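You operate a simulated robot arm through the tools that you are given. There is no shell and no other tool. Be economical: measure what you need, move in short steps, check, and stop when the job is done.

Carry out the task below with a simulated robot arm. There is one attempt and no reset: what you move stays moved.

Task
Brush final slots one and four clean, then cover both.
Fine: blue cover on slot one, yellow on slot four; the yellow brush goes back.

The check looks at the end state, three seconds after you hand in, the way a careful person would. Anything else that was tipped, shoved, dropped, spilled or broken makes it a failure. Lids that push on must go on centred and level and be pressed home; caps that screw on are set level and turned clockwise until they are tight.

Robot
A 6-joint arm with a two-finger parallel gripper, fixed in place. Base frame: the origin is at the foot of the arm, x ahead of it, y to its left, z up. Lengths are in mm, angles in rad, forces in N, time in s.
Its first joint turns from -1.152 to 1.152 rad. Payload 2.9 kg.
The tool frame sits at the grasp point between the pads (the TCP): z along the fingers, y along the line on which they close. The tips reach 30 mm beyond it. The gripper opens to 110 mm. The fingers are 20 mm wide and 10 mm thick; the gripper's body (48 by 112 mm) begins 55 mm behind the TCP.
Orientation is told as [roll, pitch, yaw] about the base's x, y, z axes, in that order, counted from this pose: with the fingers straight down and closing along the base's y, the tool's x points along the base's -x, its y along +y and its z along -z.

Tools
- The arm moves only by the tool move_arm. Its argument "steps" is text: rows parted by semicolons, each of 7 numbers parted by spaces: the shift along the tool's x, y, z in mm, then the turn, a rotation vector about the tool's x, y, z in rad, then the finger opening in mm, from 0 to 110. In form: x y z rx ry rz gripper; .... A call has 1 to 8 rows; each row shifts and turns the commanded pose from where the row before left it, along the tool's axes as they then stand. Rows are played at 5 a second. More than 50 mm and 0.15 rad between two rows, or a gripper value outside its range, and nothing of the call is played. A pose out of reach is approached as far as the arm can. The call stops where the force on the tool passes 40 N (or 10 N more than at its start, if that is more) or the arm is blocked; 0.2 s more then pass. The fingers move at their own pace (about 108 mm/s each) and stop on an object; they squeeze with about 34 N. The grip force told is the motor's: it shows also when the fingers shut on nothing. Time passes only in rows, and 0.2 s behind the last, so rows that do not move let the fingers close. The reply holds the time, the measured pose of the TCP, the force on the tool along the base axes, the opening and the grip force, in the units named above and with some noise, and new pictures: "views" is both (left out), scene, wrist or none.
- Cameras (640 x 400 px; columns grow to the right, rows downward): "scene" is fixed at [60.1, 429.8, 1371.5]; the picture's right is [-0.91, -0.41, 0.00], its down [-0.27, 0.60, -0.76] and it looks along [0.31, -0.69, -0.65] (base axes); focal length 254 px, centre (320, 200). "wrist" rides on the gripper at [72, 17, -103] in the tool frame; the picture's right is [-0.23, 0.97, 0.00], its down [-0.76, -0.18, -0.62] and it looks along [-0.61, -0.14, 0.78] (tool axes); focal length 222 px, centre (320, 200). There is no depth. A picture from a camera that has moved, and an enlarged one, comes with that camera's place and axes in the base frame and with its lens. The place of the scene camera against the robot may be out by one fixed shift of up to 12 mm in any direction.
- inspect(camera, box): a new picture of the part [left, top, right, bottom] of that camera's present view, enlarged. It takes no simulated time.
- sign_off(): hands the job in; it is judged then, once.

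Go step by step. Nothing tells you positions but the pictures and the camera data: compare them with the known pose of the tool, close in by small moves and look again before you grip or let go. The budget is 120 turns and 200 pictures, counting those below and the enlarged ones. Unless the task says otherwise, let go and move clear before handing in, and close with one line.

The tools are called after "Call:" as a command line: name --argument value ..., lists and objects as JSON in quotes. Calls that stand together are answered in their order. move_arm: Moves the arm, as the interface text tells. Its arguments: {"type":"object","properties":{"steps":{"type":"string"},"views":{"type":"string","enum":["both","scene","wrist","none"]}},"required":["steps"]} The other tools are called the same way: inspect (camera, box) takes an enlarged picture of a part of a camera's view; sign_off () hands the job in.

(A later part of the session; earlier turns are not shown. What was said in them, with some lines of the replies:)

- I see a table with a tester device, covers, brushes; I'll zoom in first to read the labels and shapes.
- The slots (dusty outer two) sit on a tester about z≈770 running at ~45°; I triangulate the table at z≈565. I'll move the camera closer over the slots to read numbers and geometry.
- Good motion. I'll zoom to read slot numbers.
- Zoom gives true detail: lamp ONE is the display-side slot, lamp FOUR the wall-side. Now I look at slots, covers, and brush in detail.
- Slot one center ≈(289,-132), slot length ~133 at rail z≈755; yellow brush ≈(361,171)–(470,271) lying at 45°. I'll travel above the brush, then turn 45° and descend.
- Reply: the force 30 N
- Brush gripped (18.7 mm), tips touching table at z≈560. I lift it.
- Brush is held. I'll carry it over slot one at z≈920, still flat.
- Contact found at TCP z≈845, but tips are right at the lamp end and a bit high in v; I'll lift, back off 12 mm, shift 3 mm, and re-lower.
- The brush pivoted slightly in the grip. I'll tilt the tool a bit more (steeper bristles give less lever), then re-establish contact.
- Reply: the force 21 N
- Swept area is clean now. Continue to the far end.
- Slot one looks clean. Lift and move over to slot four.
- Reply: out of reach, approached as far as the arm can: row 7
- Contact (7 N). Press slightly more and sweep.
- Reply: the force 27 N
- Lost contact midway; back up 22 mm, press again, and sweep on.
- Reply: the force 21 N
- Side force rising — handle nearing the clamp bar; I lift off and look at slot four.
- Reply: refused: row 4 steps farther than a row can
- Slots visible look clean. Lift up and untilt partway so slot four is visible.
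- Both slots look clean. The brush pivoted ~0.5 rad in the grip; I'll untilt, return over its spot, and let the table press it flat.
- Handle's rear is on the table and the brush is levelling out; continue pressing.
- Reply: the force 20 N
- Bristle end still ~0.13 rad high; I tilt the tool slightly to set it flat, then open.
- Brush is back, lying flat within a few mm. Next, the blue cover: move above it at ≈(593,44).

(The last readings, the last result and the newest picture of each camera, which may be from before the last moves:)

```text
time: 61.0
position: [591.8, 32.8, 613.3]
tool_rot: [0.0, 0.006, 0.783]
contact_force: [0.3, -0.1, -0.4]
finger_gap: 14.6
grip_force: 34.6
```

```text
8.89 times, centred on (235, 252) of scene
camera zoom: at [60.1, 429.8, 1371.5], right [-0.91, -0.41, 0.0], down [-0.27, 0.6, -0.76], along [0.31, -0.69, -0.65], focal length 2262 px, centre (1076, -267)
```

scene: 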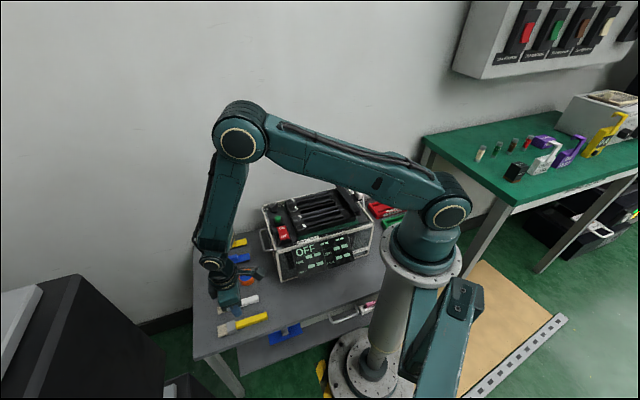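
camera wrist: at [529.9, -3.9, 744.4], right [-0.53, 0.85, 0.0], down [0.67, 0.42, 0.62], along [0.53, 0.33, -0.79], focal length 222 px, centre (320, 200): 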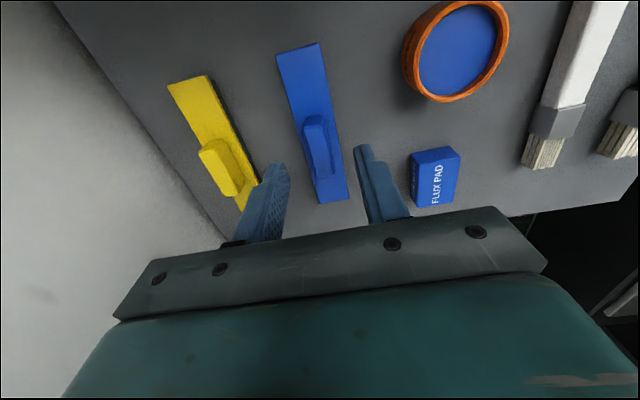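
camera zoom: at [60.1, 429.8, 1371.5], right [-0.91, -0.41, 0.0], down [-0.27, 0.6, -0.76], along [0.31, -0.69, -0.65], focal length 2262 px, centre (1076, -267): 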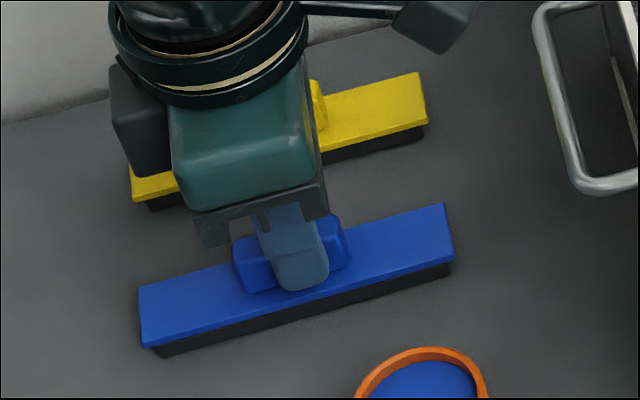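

Blue cover gripped on its handle (14.6 mm). Lift straight up.

Call:
move_arm --steps "0 0 -10 0 0 0 5;0 0 -40 0 0 0 5;0 0 -45 0 0 0 5;0 0 -45 0 0 0 5;0 0 -45 0 0 0 5;0 0 -45 0 0 0 5;0 0 -45 0 0 0 5;0 0 0 0 0 0 5" --views "none"

Call:
move_arm --steps "47.3 14 0 0 0 0 5;47.3 14 0 0 0 0 5;47.3 14 0 0 0 0 5;47.3 14 0 0 0 0 5;47.3 14 0 0 0 0 5;47.3 14 0 0 0 0 5;47.3 14 0 0 0 0 5;0 0 0 0 0 0 5" --views "both"

Call:
inspect --camera "scene" --box '[275, 150, 395, 240]'

Call:
inspect --camera "wrist" --box '[180, 60, 440, 240]'

```text
time: 62.8
position: [589.6, 33.6, 888.0]
tool_rot: [0.0, 0.005, 0.785]
contact_force: [0.6, -0.3, -0.9]
finger_gap: 14.4
grip_force: 33.8
```

```text
time: 64.6
position: [286.0, -133.4, 891.0]
tool_rot: [-0.001, 0.005, 0.787]
contact_force: [0.9, 0.7, 1.1]
finger_gap: 14.4
grip_force: 34.2
camera wrist: at [223.3, -172.7, 993.8], right [-0.53, 0.85, 0.0], down [0.67, 0.42, 0.62], along [0.53, 0.33, -0.79], focal length 222 px, centre (320, 200)
```

scene: 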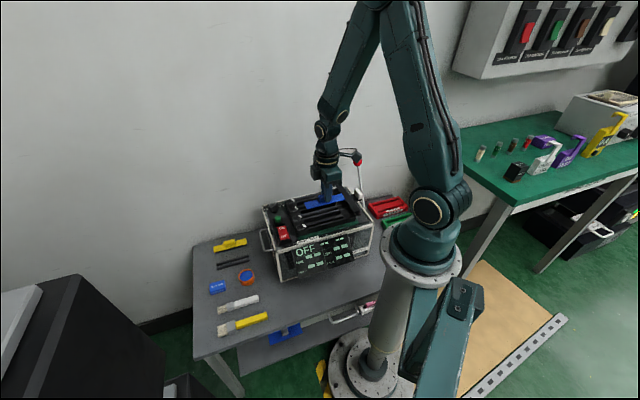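
wrist: 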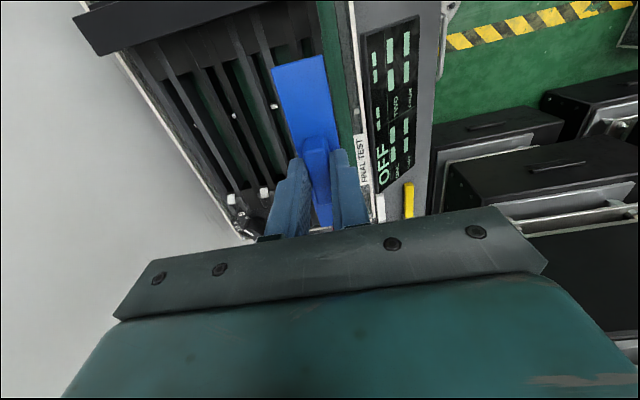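

```text
4.44 times, centred on (335, 195) of scene
camera zoom: at [60.1, 429.8, 1371.5], right [-0.91, -0.41, 0.0], down [-0.27, 0.6, -0.76], along [0.31, -0.69, -0.65], focal length 1131 px, centre (253, 222)
```

zoom: 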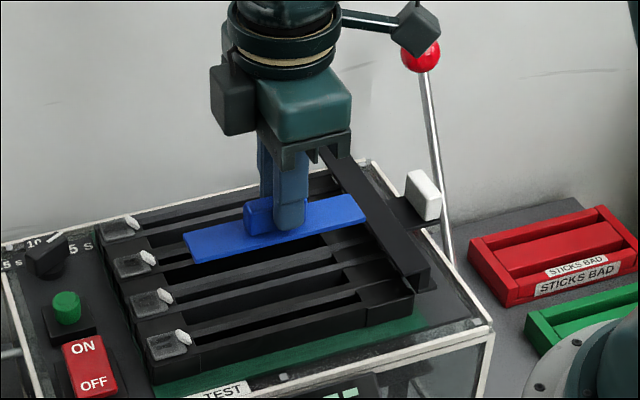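

```text
2.22 times, centred on (310, 150) of wrist
camera zoom: at [223.3, -172.7, 993.8], right [-0.53, 0.85, 0.0], down [0.67, 0.42, 0.62], along [0.53, 0.33, -0.79], focal length 494 px, centre (342, 311)
```

zoom: 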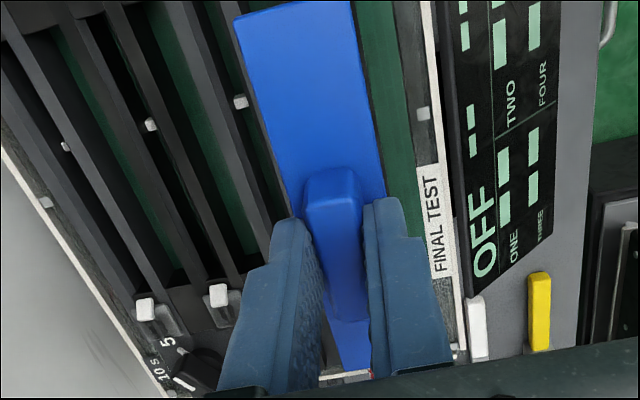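

Call:
inspect --camera "scene" --box '[205, 230, 265, 275]'

Call:
inspect --camera "scene" --box '[305, 180, 365, 220]'

```text
8.89 times, centred on (235, 252) of scene
camera zoom: at [60.1, 429.8, 1371.5], right [-0.91, -0.41, 0.0], down [-0.27, 0.6, -0.76], along [0.31, -0.69, -0.65], focal length 2262 px, centre (1076, -267)
```

zoom: 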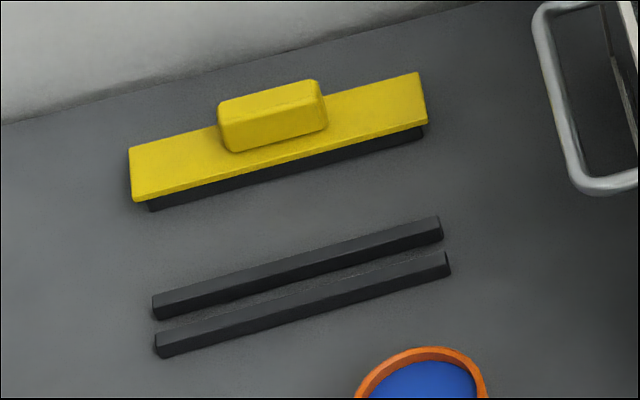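

```text
10.00 times, centred on (335, 200) of scene
camera zoom: at [60.1, 429.8, 1371.5], right [-0.91, -0.41, 0.0], down [-0.27, 0.6, -0.76], along [0.31, -0.69, -0.65], focal length 2545 px, centre (170, 200)
```

zoom: 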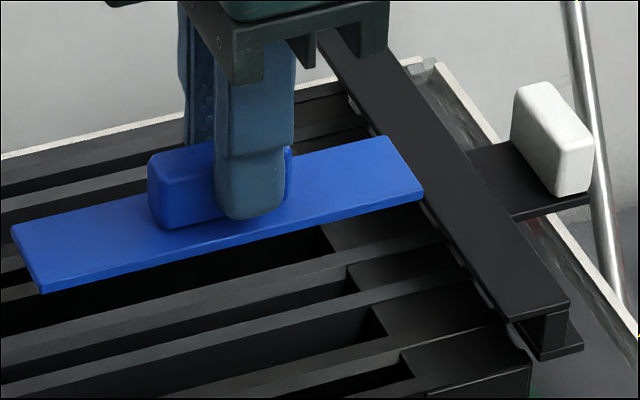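

The cover was resting on a two-bar stand; it's a plate with a handle, sitting ≈+4 mm in u relative to the TCP. I lower toward slot one and align visually.

Call:
move_arm --steps "0 0 30 0 0 0 5;0 0 25 0 0 0 5;0 0 8 0 0 0 5;0 0 0 0 0 0 5" --views "none"

Call:
inspect --camera "scene" --box '[290, 180, 365, 230]'

Call:
inspect --camera "wrist" --box '[200, 0, 440, 160]'

```text
time: 65.6
position: [288.5, -132.4, 826.3]
tool_rot: [0.002, 0.004, 0.786]
contact_force: [-0.9, -0.6, -0.5]
finger_gap: 14.6
grip_force: 33.9
```

```text
8.00 times, centred on (328, 205) of scene
camera zoom: at [60.1, 429.8, 1371.5], right [-0.91, -0.41, 0.0], down [-0.27, 0.6, -0.76], along [0.31, -0.69, -0.65], focal length 2036 px, centre (260, 160)
```

zoom: 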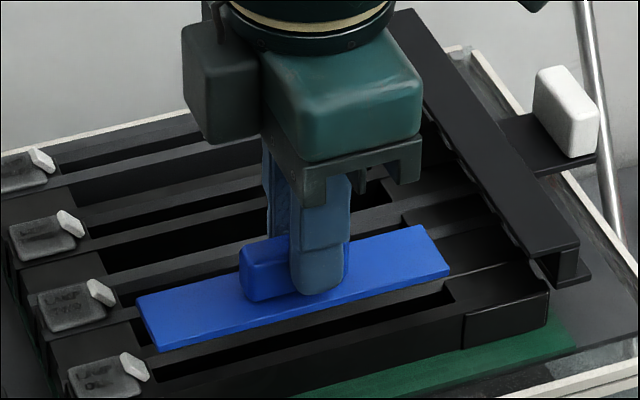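

```text
2.50 times, centred on (320, 80) of wrist
camera zoom: at [224.6, -171.9, 930.2], right [-0.53, 0.85, 0.0], down [0.67, 0.42, 0.62], along [0.53, 0.33, -0.79], focal length 555 px, centre (320, 500)
```

zoom: 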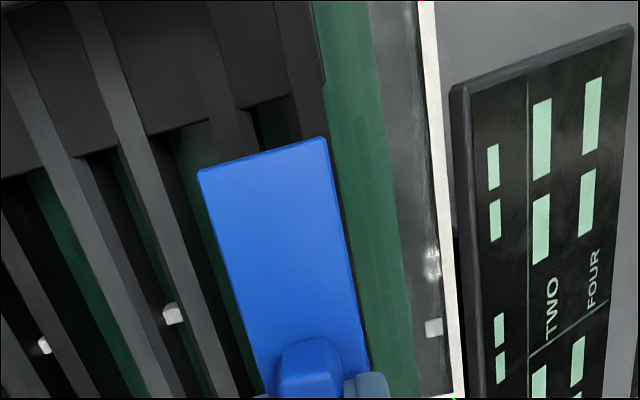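

Call:
move_arm --steps "3 0 8 0 0 0 5;0 0 7 0 0 0 5;0 0 0 0 0 0 5" --views "none"

Call:
inspect --camera "scene" --box '[290, 190, 365, 240]'

Call:
inspect --camera "wrist" --box '[240, 0, 390, 100]'

```text
time: 66.4
position: [285.9, -135.8, 812.4]
tool_rot: [0.0, 0.007, 0.785]
contact_force: [0.3, 0.6, 0.3]
finger_gap: 14.5
grip_force: 33.6
```

```text
8.00 times, centred on (328, 215) of scene
camera zoom: at [60.1, 429.8, 1371.5], right [-0.91, -0.41, 0.0], down [-0.27, 0.6, -0.76], along [0.31, -0.69, -0.65], focal length 2036 px, centre (260, 80)
```

zoom: 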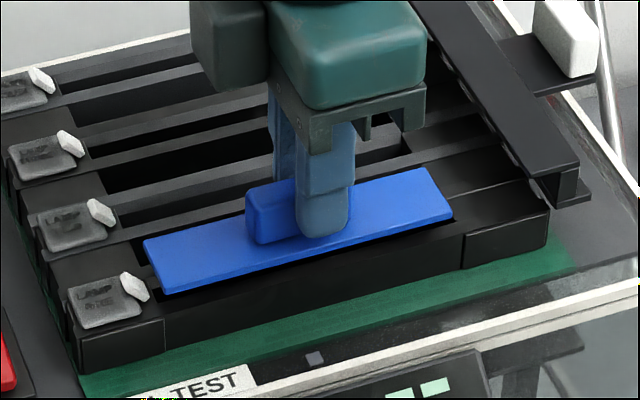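

```text
4.00 times, centred on (315, 50) of wrist
camera zoom: at [222.9, -174.1, 915.5], right [-0.53, 0.85, 0.0], down [0.67, 0.42, 0.62], along [0.53, 0.33, -0.79], focal length 888 px, centre (340, 800)
```

zoom: 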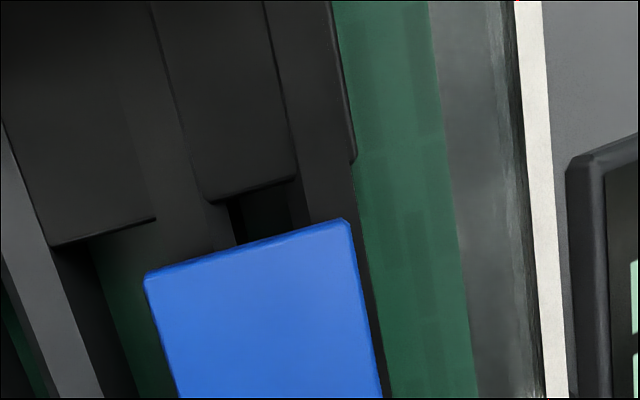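

Call:
move_arm --steps "1 2.8 0 0 0 0 5;0 0 5 0 0 0 5;0 0 0 0 0 0 5" --views "none"

Call:
inspect --camera "scene" --box '[295, 200, 355, 240]'

Call:
inspect --camera "wrist" --box '[240, 0, 390, 100]'

```text
time: 67.2
position: [283.3, -134.4, 807.1]
tool_rot: [0.0, 0.005, 0.785]
contact_force: [0.8, -0.2, -0.3]
finger_gap: 14.5
grip_force: 33.8
```

```text
10.00 times, centred on (325, 220) of scene
camera zoom: at [60.1, 429.8, 1371.5], right [-0.91, -0.41, 0.0], down [-0.27, 0.6, -0.76], along [0.31, -0.69, -0.65], focal length 2545 px, centre (270, 0)
```

zoom: 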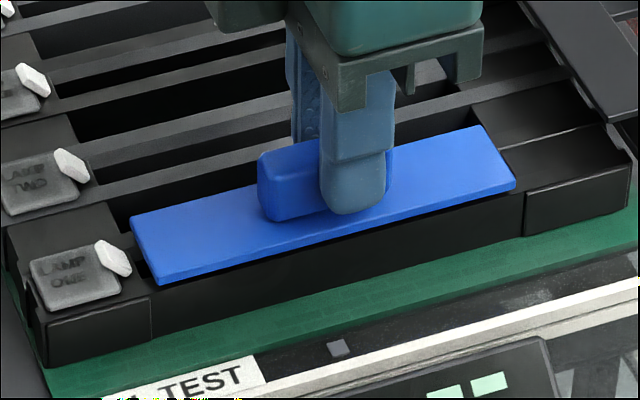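

```text
4.00 times, centred on (315, 50) of wrist
camera zoom: at [220.3, -172.6, 910.4], right [-0.53, 0.85, 0.0], down [0.67, 0.42, 0.62], along [0.53, 0.33, -0.79], focal length 888 px, centre (340, 800)
```

zoom: 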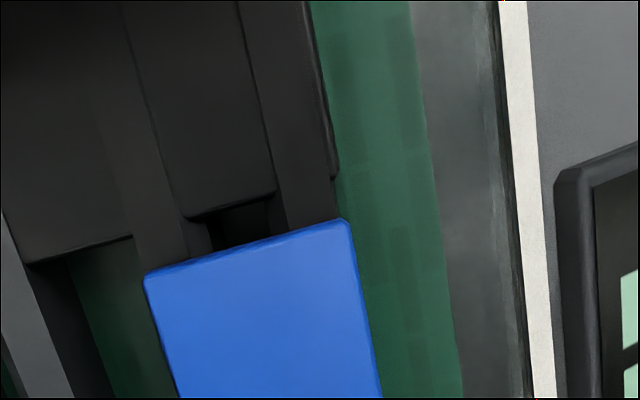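

Call:
move_arm --steps "0 0 2.5 0 0 0 5;0 0 2.5 0 0 0 5;0 0 0 0 0 0 5" --views "none"

Call:
inspect --camera "scene" --box '[295, 200, 355, 240]'

Call:
inspect --camera "wrist" --box '[240, 0, 390, 100]'

```text
time: 68.0
position: [283.4, -133.5, 801.9]
tool_rot: [-0.002, 0.005, 0.785]
contact_force: [-2.3, 2.3, 26.8]
finger_gap: 14.7
grip_force: 33.8
```

```text
10.00 times, centred on (325, 220) of scene
camera zoom: at [59.8, 429.9, 1371.5], right [-0.91, -0.41, 0.0], down [-0.27, 0.6, -0.76], along [0.31, -0.69, -0.65], focal length 2545 px, centre (270, 0)
```

zoom: 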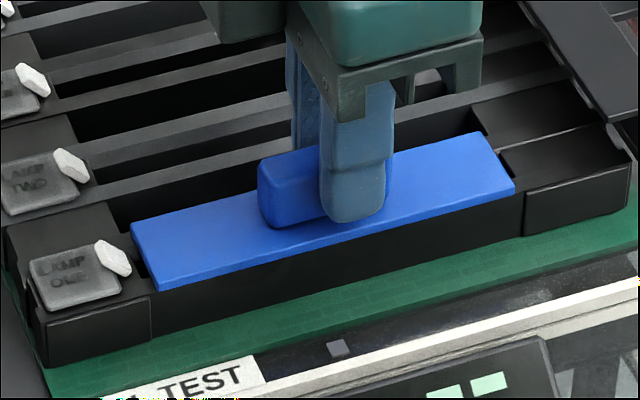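

```text
4.00 times, centred on (315, 50) of wrist
camera zoom: at [220.2, -173.1, 905.8], right [-0.53, 0.85, 0.0], down [0.67, 0.42, 0.62], along [0.53, 0.33, -0.78], focal length 888 px, centre (340, 800)
```

zoom: 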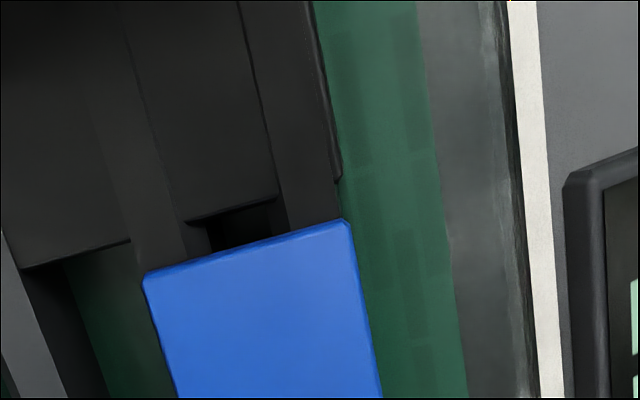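

Call:
inspect --camera "scene" --box '[300, 218, 327, 236]'

Call:
inspect --camera "scene" --box '[330, 208, 360, 228]'

```text
16.00 times, centred on (314, 227) of scene
camera zoom: at [59.8, 429.9, 1371.5], right [-0.91, -0.41, 0.0], down [-0.27, 0.6, -0.76], along [0.31, -0.69, -0.65], focal length 4072 px, centre (424, -232)
```

zoom: 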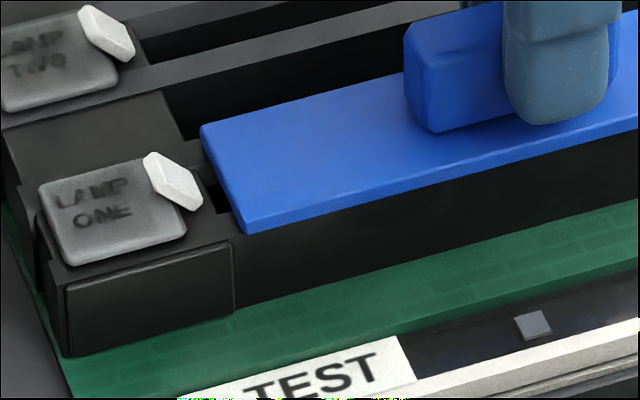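

```text
16.00 times, centred on (345, 218) of scene
camera zoom: at [59.8, 429.9, 1371.5], right [-0.91, -0.41, 0.0], down [-0.27, 0.6, -0.76], along [0.31, -0.69, -0.65], focal length 4072 px, centre (-80, -88)
```

zoom: 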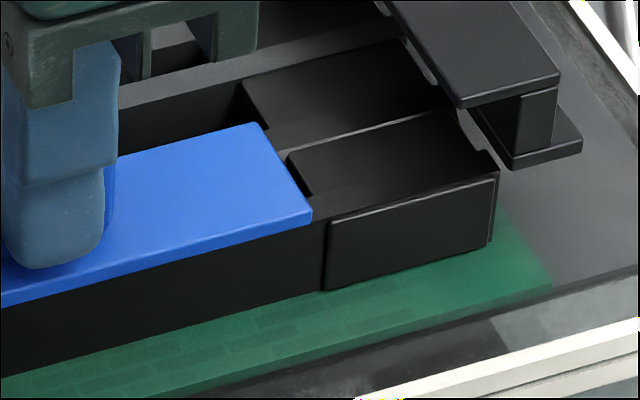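

Plate sits flush on the rails with equal end gaps. I press a touch more, release, and rise.

Call:
move_arm --steps "0 0 0.8 0 0 0 5;0 0 0 0 0 0 5;0 0 -0.8 0 0 0 20;0 0 0 0 0 0 30;0 0 0 0 0 0 40;0 0 -30 0 0 0 40;0 0 -40 0 0 0 40" --views "none"

Call:
inspect --camera "scene" --box '[295, 195, 355, 235]'

Call:
inspect --camera "wrist" --box '[180, 40, 440, 220]'

```text
time: 69.6
position: [283.0, -132.7, 873.9]
tool_rot: [0.001, 0.004, 0.786]
contact_force: [0.1, 0.7, 0.4]
finger_gap: 40.1
grip_force: 0.0
```

```text
10.00 times, centred on (325, 215) of scene
camera zoom: at [60.1, 429.8, 1371.5], right [-0.91, -0.41, 0.0], down [-0.27, 0.6, -0.76], along [0.31, -0.69, -0.65], focal length 2545 px, centre (270, 50)
```

zoom: 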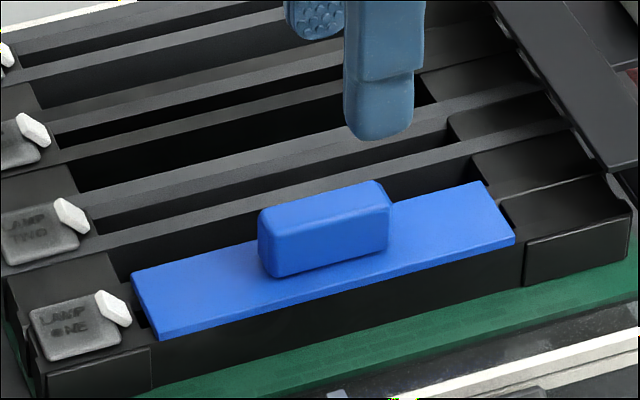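

```text
2.22 times, centred on (310, 130) of wrist
camera zoom: at [218.7, -173.2, 976.6], right [-0.53, 0.85, 0.0], down [0.67, 0.42, 0.62], along [0.53, 0.33, -0.79], focal length 494 px, centre (342, 356)
```

zoom: 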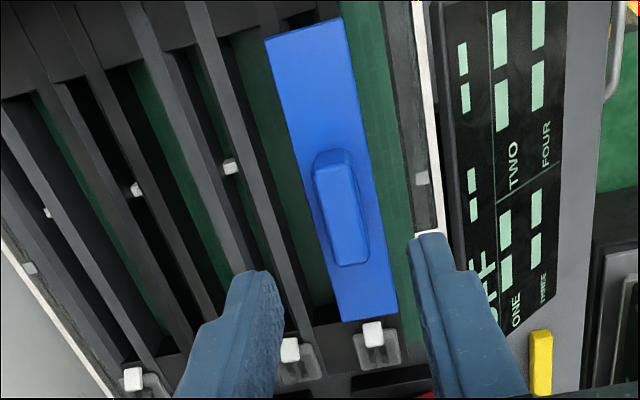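

Blue cover is on and flush. Next, go above the yellow cover at ≈(650,-20).

Call:
move_arm --steps "-42.4 -22.5 0 0 0 0 40;-42.4 -22.5 0 0 0 0 40;-42.4 -22.5 0 0 0 0 40;-42.4 -22.5 0 0 0 0 40;-42.4 -22.5 0 0 0 0 40;-42.4 -22.5 0 0 0 0 40;-42.4 -22.5 0 0 0 0 40;-42.4 -22.5 0 0 0 0 40" --views "none"

Call:
move_arm --steps "0 0 45 0 0 0 40;0 0 45 0 0 0 40;0 0 45 0 0 0 40;0 0 45 0 0 0 40;0 0 45 0 0 0 40;0 0 0 0 0 0 40" --views "wrist"

Call:
inspect --camera "wrist" --box '[200, 60, 440, 220]'

```text
time: 71.4
position: [648.1, -18.4, 870.9]
tool_rot: [0.0, 0.007, 0.785]
contact_force: [0.4, -0.1, -0.3]
finger_gap: 40.1
grip_force: 0.0
```

```text
time: 72.8
position: [647.4, -21.4, 645.1]
tool_rot: [0.002, 0.005, 0.785]
contact_force: [0.3, 0.2, -0.1]
finger_gap: 40.1
grip_force: 0.1
out of reach, approached as far as the arm can: row 5
camera wrist: at [583.4, -60.9, 749.2], right [-0.53, 0.85, 0.0], down [0.67, 0.42, 0.62], along [0.53, 0.33, -0.79], focal length 222 px, centre (320, 200)
```

wrist: 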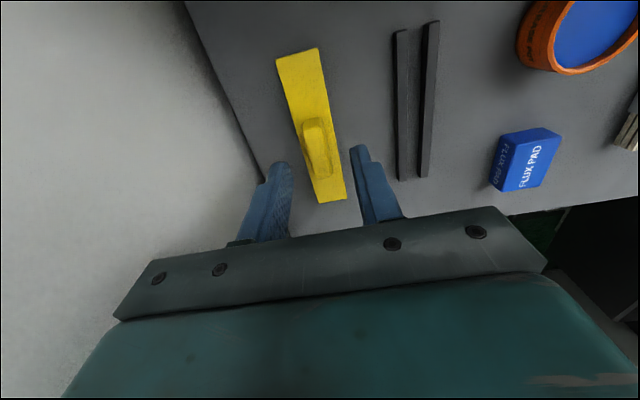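

```text
2.50 times, centred on (320, 140) of wrist
camera zoom: at [583.4, -60.9, 749.2], right [-0.53, 0.85, 0.0], down [0.67, 0.42, 0.62], along [0.53, 0.33, -0.79], focal length 555 px, centre (320, 350)
```

zoom: 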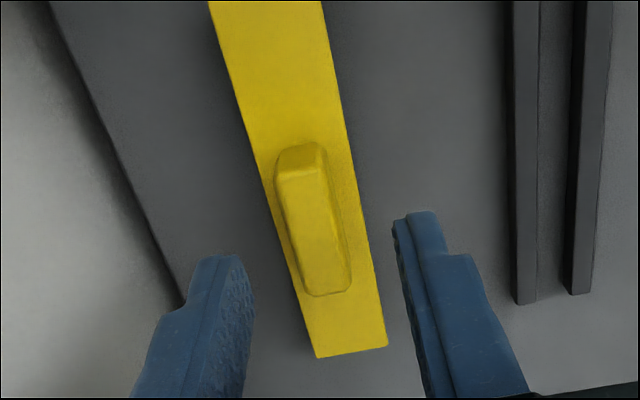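

Reach limit is close here, so I tilt the tool 0.1 rad about the closing axis (fingers slightly outward) to gain reach, and descend.

Call:
move_arm --steps "5.2 -0.6 0 0 -0.1 0 40;1.5 0 14.9 0 0 0 40;0.8 0 8 0 0 0 40;0 0 0 0 0 0 40" --views "none"

Call:
inspect --camera "wrist" --box '[200, 80, 440, 240]'

Call:
inspect --camera "scene" --box '[205, 225, 265, 270]'

```text
time: 73.8
position: [644.2, -24.4, 622.2]
tool_rot: [0.0, -0.094, 0.785]
contact_force: [0.3, 0.8, -0.1]
finger_gap: 40.4
grip_force: 0.0
```

```text
2.50 times, centred on (320, 160) of wrist
camera zoom: at [573.7, -70.7, 718.6], right [-0.53, 0.85, 0.02], down [0.62, 0.37, 0.69], along [0.58, 0.38, -0.72], focal length 555 px, centre (320, 300)
```

zoom: 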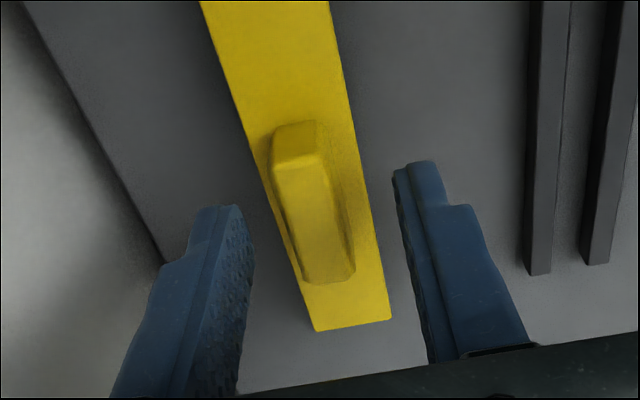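

```text
8.89 times, centred on (235, 248) of scene
camera zoom: at [60.1, 429.8, 1371.5], right [-0.91, -0.41, 0.0], down [-0.27, 0.6, -0.76], along [0.31, -0.69, -0.65], focal length 2262 px, centre (1076, -222)
```

zoom: 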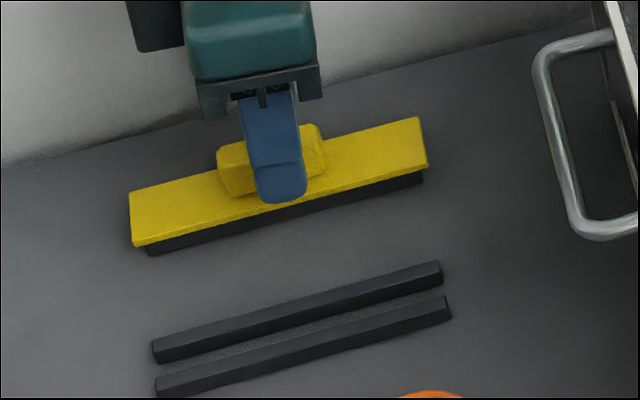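

Call:
move_arm --steps "0.5 -1.5 5 0 0 0 40;0.4 0 4 0 0 0 40;0 0 0 0 0 0 40;0 0 0 0 0 0 5;0 0 0 0 0 0 5;0 0 0 0 0 0 5" --views "none"

Call:
inspect --camera "wrist" --box '[200, 80, 440, 240]'

Call:
inspect --camera "scene" --box '[205, 225, 265, 270]'

```text
time: 75.2
position: [646.5, -26.6, 614.5]
tool_rot: [-0.001, -0.093, 0.784]
contact_force: [0.1, 0.2, 1.1]
finger_gap: 14.5
grip_force: 34.3
```

```text
2.50 times, centred on (320, 160) of wrist
camera zoom: at [574.3, -72.4, 709.7], right [-0.53, 0.85, 0.02], down [0.62, 0.37, 0.69], along [0.58, 0.38, -0.72], focal length 555 px, centre (320, 300)
```

zoom: 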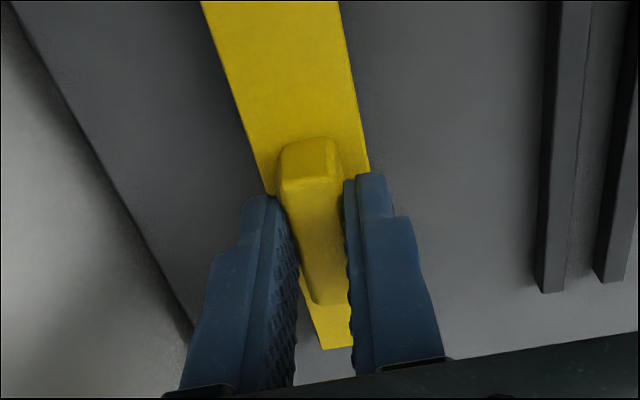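

```text
8.89 times, centred on (235, 248) of scene
camera zoom: at [60.1, 429.8, 1371.5], right [-0.91, -0.41, 0.0], down [-0.27, 0.6, -0.76], along [0.31, -0.69, -0.65], focal length 2262 px, centre (1076, -222)
```

zoom: 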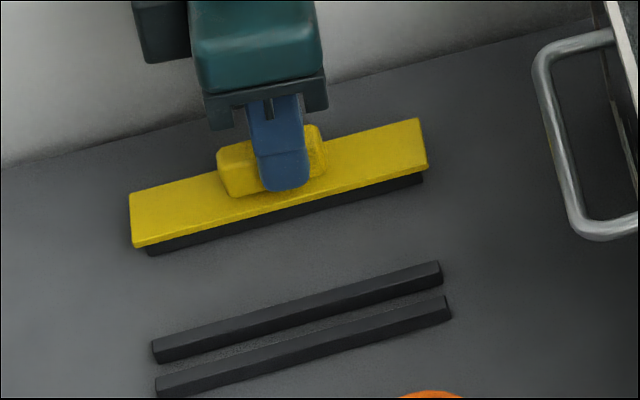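

Call:
move_arm --steps "-1 0 -10 0 0 0 5;-4 0 -39.8 0 0 0 5;-4.5 0 -44.8 0 0 0 5;-4.5 0 -44.8 0 0 0 5;-4.5 0 -44.8 0 0 0 5;-4.5 0 -44.8 0 0 0 5;-4.5 0 -44.8 0 0 0 5;0 0 0 0 0 0 5" --views "none"

Call:
move_arm --steps "47.5 5.9 -4.8 0 0 0 5;47.5 5.9 -4.8 0 0 0 5;47.5 5.9 -4.8 0 0 0 5;47.5 5.9 -4.8 0 0 0 5;47.5 5.9 -4.8 0 0 0 5;47.5 5.9 -4.8 0 0 0 5;47.5 5.9 -4.8 0 0 0 5;0 0 0 0 0 0 5" --views "none"

Call:
inspect --camera "scene" --box '[280, 150, 385, 220]'

Call:
inspect --camera "wrist" --box '[180, 0, 440, 220]'

```text
time: 77.0
position: [644.4, -25.8, 887.7]
tool_rot: [0.0, -0.094, 0.784]
contact_force: [0.4, 0.0, 0.1]
finger_gap: 14.4
grip_force: 33.6
```

```text
time: 78.8
position: [380.2, -233.5, 890.3]
tool_rot: [0.0, -0.095, 0.786]
contact_force: [0.6, -0.1, 0.3]
finger_gap: 14.3
grip_force: 34.0
```

```text
5.71 times, centred on (332, 185) of scene
camera zoom: at [60.1, 429.7, 1371.5], right [-0.91, -0.41, 0.0], down [-0.27, 0.6, -0.76], along [0.31, -0.69, -0.65], focal length 1454 px, centre (249, 286)
```

zoom: 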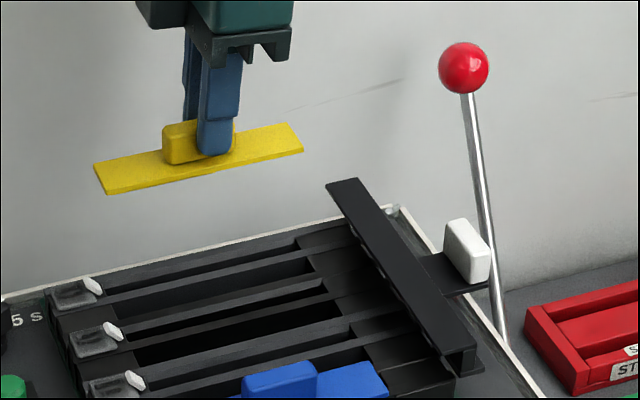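

```text
1.82 times, centred on (310, 110) of wrist
camera zoom: at [308.7, -279.2, 985.9], right [-0.53, 0.85, 0.02], down [0.62, 0.37, 0.69], along [0.58, 0.38, -0.72], focal length 404 px, centre (338, 364)
```

zoom: 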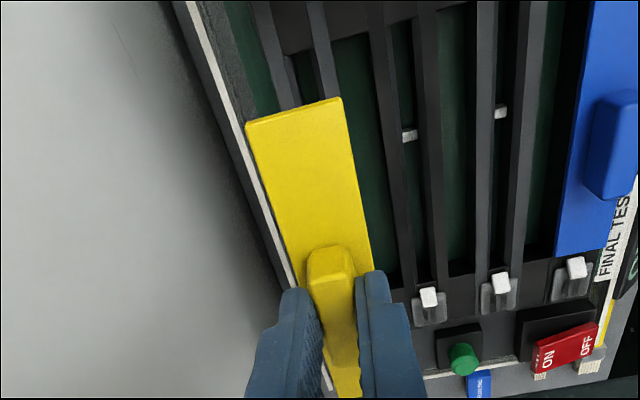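

Call:
move_arm --steps "3 0 29.8 0 0 0 5;3 0 29.8 0 0 0 5;1.4 0 13.9 0 0 0 5;0 0 0 0 0 0 5" --views "none"

Call:
inspect --camera "scene" --box '[285, 170, 360, 220]'

Call:
inspect --camera "wrist" --box '[240, 0, 390, 100]'

```text
time: 79.8
position: [379.1, -232.0, 818.0]
tool_rot: [-0.001, -0.094, 0.786]
contact_force: [-0.5, 0.7, 0.5]
finger_gap: 14.5
grip_force: 34.1
```

```text
8.00 times, centred on (322, 195) of scene
camera zoom: at [60.1, 429.8, 1371.5], right [-0.91, -0.41, 0.0], down [-0.27, 0.6, -0.76], along [0.31, -0.69, -0.65], focal length 2036 px, centre (300, 240)
```

zoom: 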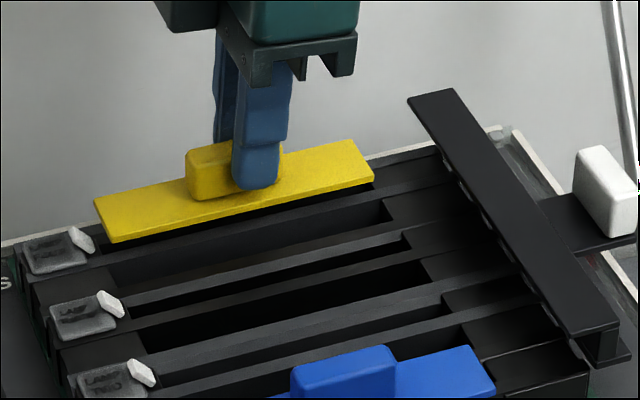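

```text
4.00 times, centred on (315, 50) of wrist
camera zoom: at [308.3, -278.8, 913.1], right [-0.53, 0.85, 0.02], down [0.62, 0.37, 0.69], along [0.58, 0.38, -0.72], focal length 888 px, centre (340, 800)
```

zoom: 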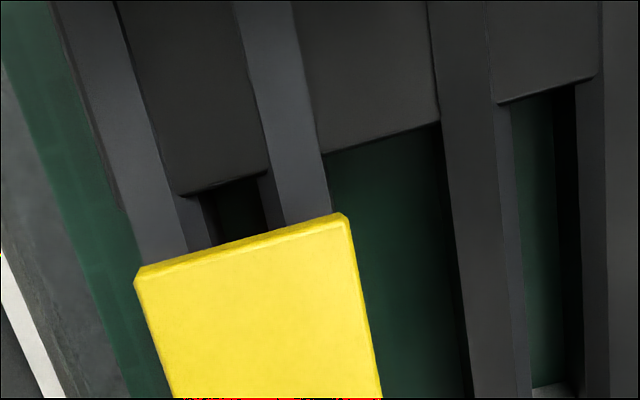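

Call:
move_arm --steps "0.9 -0.6 9 0 0 0 5;0 0 0 0 0 0 5" --views "none"

Call:
inspect --camera "scene" --box '[285, 180, 345, 220]'

Call:
inspect --camera "wrist" --box '[240, 0, 390, 100]'

```text
time: 80.4
position: [380.8, -233.9, 807.9]
tool_rot: [0.0, -0.096, 0.785]
contact_force: [1.0, 0.3, -0.7]
finger_gap: 14.5
grip_force: 33.7
```

```text
10.00 times, centred on (315, 200) of scene
camera zoom: at [60.1, 429.8, 1371.5], right [-0.91, -0.41, 0.0], down [-0.27, 0.6, -0.76], along [0.31, -0.69, -0.65], focal length 2545 px, centre (370, 200)
```

zoom: 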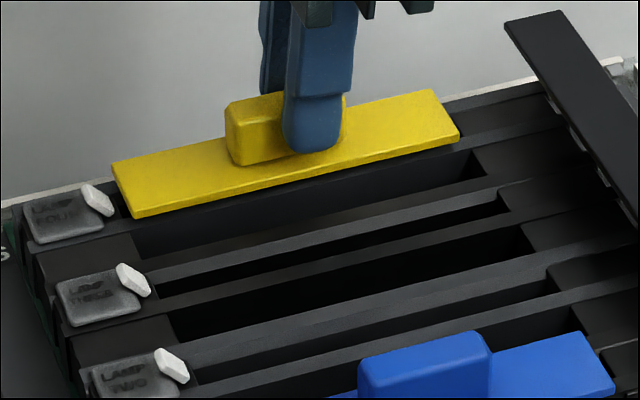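

```text
4.00 times, centred on (315, 50) of wrist
camera zoom: at [309.9, -279.9, 904.4], right [-0.53, 0.85, 0.02], down [0.62, 0.37, 0.69], along [0.58, 0.38, -0.72], focal length 888 px, centre (340, 800)
```

zoom: 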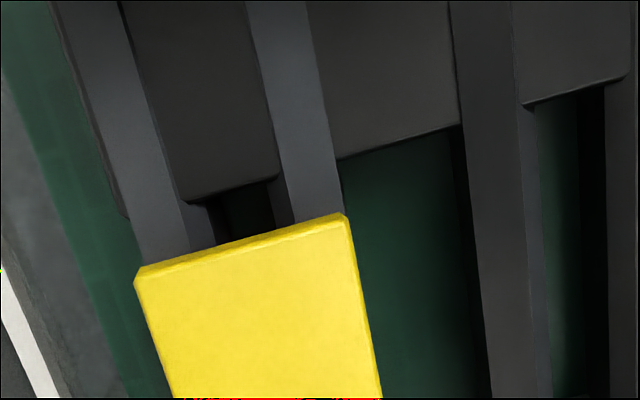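

Call:
move_arm --steps "0.7 0.4 2.5 0 0 0 5;0.2 0 2 0 0 0 5;0 0 0 0 0 0 5" --views "none"

Call:
inspect --camera "scene" --box '[288, 190, 318, 210]'

Call:
inspect --camera "scene" --box '[312, 180, 342, 200]'

Call:
inspect --camera "wrist" --box '[240, 0, 390, 100]'

```text
time: 81.2
position: [381.1, -233.1, 804.8]
tool_rot: [0.001, -0.094, 0.784]
contact_force: [-2.3, 1.8, 7.9]
finger_gap: 14.5
grip_force: 33.6
```

```text
16.00 times, centred on (303, 200) of scene
camera zoom: at [60.0, 429.8, 1371.5], right [-0.91, -0.41, 0.0], down [-0.27, 0.6, -0.76], along [0.31, -0.69, -0.65], focal length 4072 px, centre (592, 200)
```

zoom: 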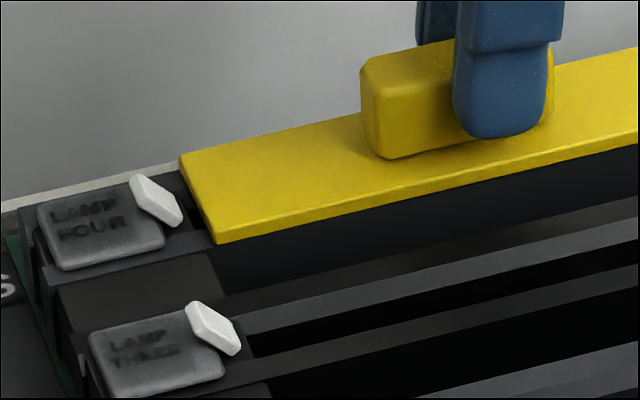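

```text
16.00 times, centred on (327, 190) of scene
camera zoom: at [60.0, 429.8, 1371.5], right [-0.91, -0.41, 0.0], down [-0.27, 0.6, -0.76], along [0.31, -0.69, -0.65], focal length 4072 px, centre (208, 360)
```

zoom: 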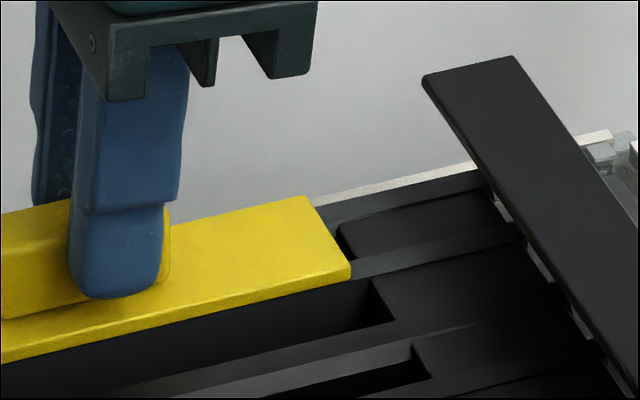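

```text
4.00 times, centred on (315, 50) of wrist
camera zoom: at [309.7, -279.8, 900.4], right [-0.53, 0.85, 0.02], down [0.62, 0.37, 0.69], along [0.58, 0.38, -0.72], focal length 888 px, centre (340, 800)
```

zoom: 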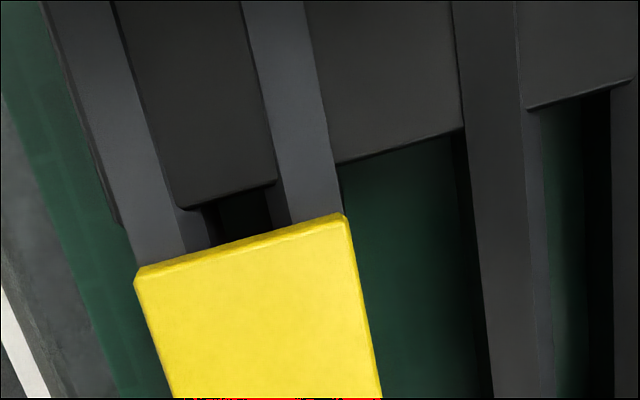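

Aligned and in contact. Press home, release, rise.

Call:
move_arm --steps "0.1 0 1.0 0 0 0 5;0.1 0 1.0 0 0 0 5;0 0 0 0 0 0 5" --views "none"

Call:
inspect --camera "scene" --box '[288, 180, 342, 216]'

```text
time: 82.0
position: [381.4, -233.7, 802.5]
tool_rot: [-0.005, -0.095, 0.785]
contact_force: [-2.6, 2.8, 26.6]
finger_gap: 14.5
grip_force: 33.7
```

```text
11.11 times, centred on (315, 198) of scene
camera zoom: at [59.7, 430.0, 1371.5], right [-0.91, -0.41, 0.0], down [-0.27, 0.6, -0.76], along [0.31, -0.69, -0.65], focal length 2828 px, centre (376, 222)
```

zoom: 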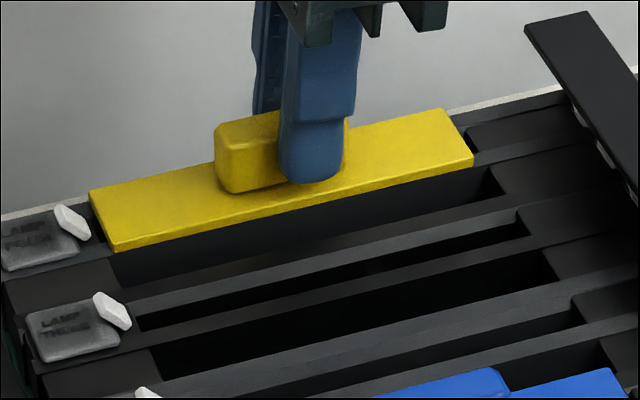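

Call:
move_arm --steps "-0.1 0 -1.0 0 0 0 18;0 0 0 0 0 0 25;0 0 0 0 0 0 35;-3 0 -29.8 0 0 0 35;-4 0 -39.8 0 0 0 35;-4 0 -39.8 0 0.095 0 35;0 0 -40 0 0 0 35" --views "both"

Call:
inspect --camera "scene" --box '[275, 175, 380, 245]'

Call:
inspect --camera "wrist" --box '[180, 20, 420, 200]'

Call:
inspect --camera "scene" --box '[190, 220, 300, 350]'

```text
time: 83.6
position: [380.9, -234.3, 953.8]
tool_rot: [0.002, 0.001, 0.785]
contact_force: [-0.2, -0.8, -0.1]
finger_gap: 35.1
grip_force: 0.0
camera wrist: at [316.7, -273.1, 1057.0], right [-0.53, 0.85, 0.0], down [0.66, 0.41, 0.62], along [0.53, 0.33, -0.78], focal length 222 px, centre (320, 200)
```

scene: 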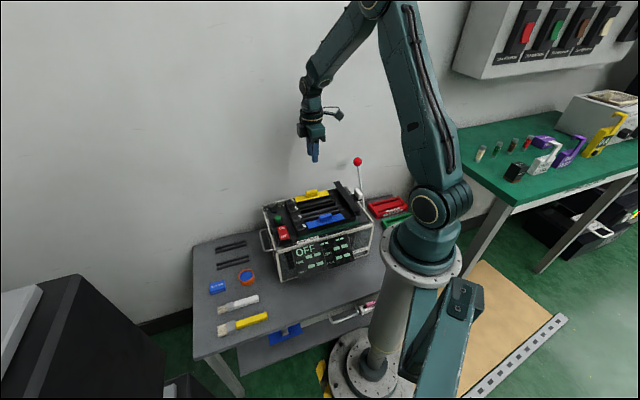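
wrist: 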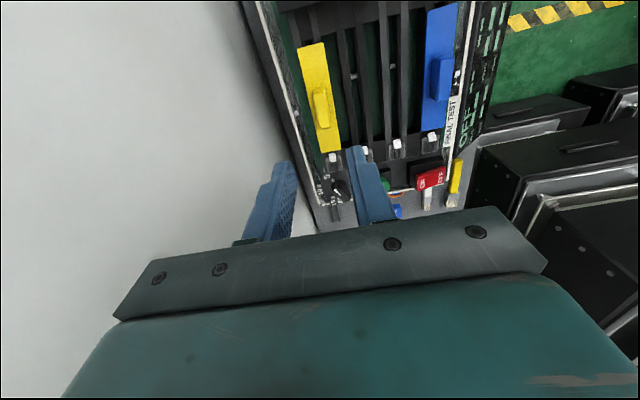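

```text
5.71 times, centred on (328, 210) of scene
camera zoom: at [60.1, 429.8, 1371.5], right [-0.91, -0.41, 0.0], down [-0.27, 0.6, -0.76], along [0.31, -0.69, -0.65], focal length 1454 px, centre (277, 143)
```

zoom: 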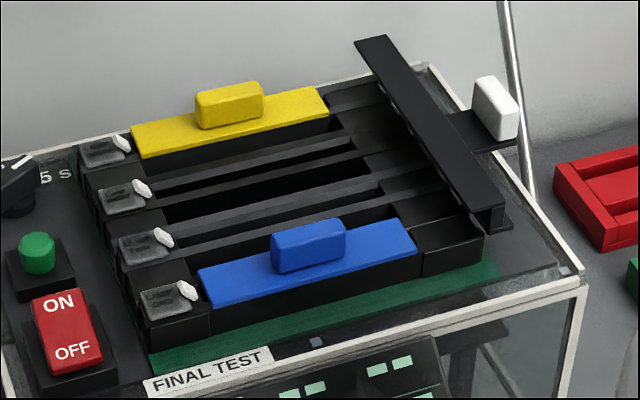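

```text
2.22 times, centred on (300, 110) of wrist
camera zoom: at [316.7, -273.1, 1057.0], right [-0.53, 0.85, 0.0], down [0.66, 0.41, 0.62], along [0.53, 0.33, -0.78], focal length 494 px, centre (364, 400)
```

zoom: 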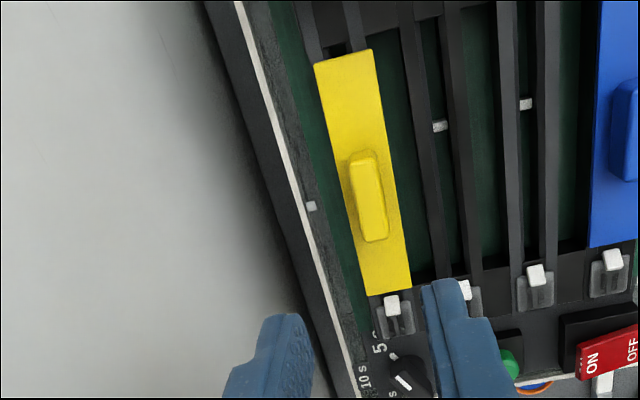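

```text
3.08 times, centred on (245, 285) of scene
camera zoom: at [60.1, 429.8, 1371.5], right [-0.91, -0.41, 0.0], down [-0.27, 0.6, -0.76], along [0.31, -0.69, -0.65], focal length 783 px, centre (551, -62)
```

zoom: 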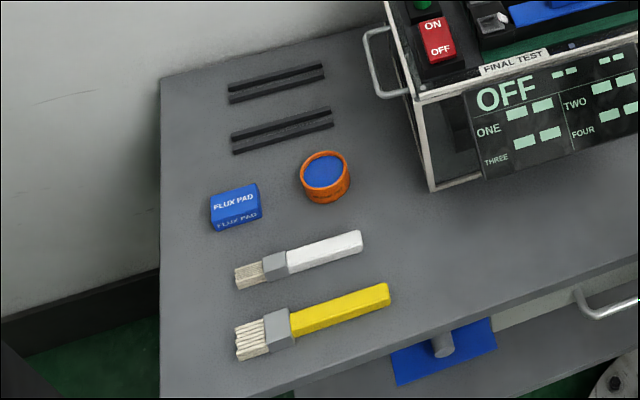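

Both covers sit level and centred (blue on slot one, yellow on slot four), the slots were brushed clean first, and the yellow brush lies about 6 mm from where it started. The arm is clear, so I hand in.

Call:
sign_off

```text
The job is handed in.
```

I brushed slots one and four clean, put the blue cover on slot one and the yellow on slot four, pressed both home, and laid the yellow brush back within about 6 mm of its original spot.
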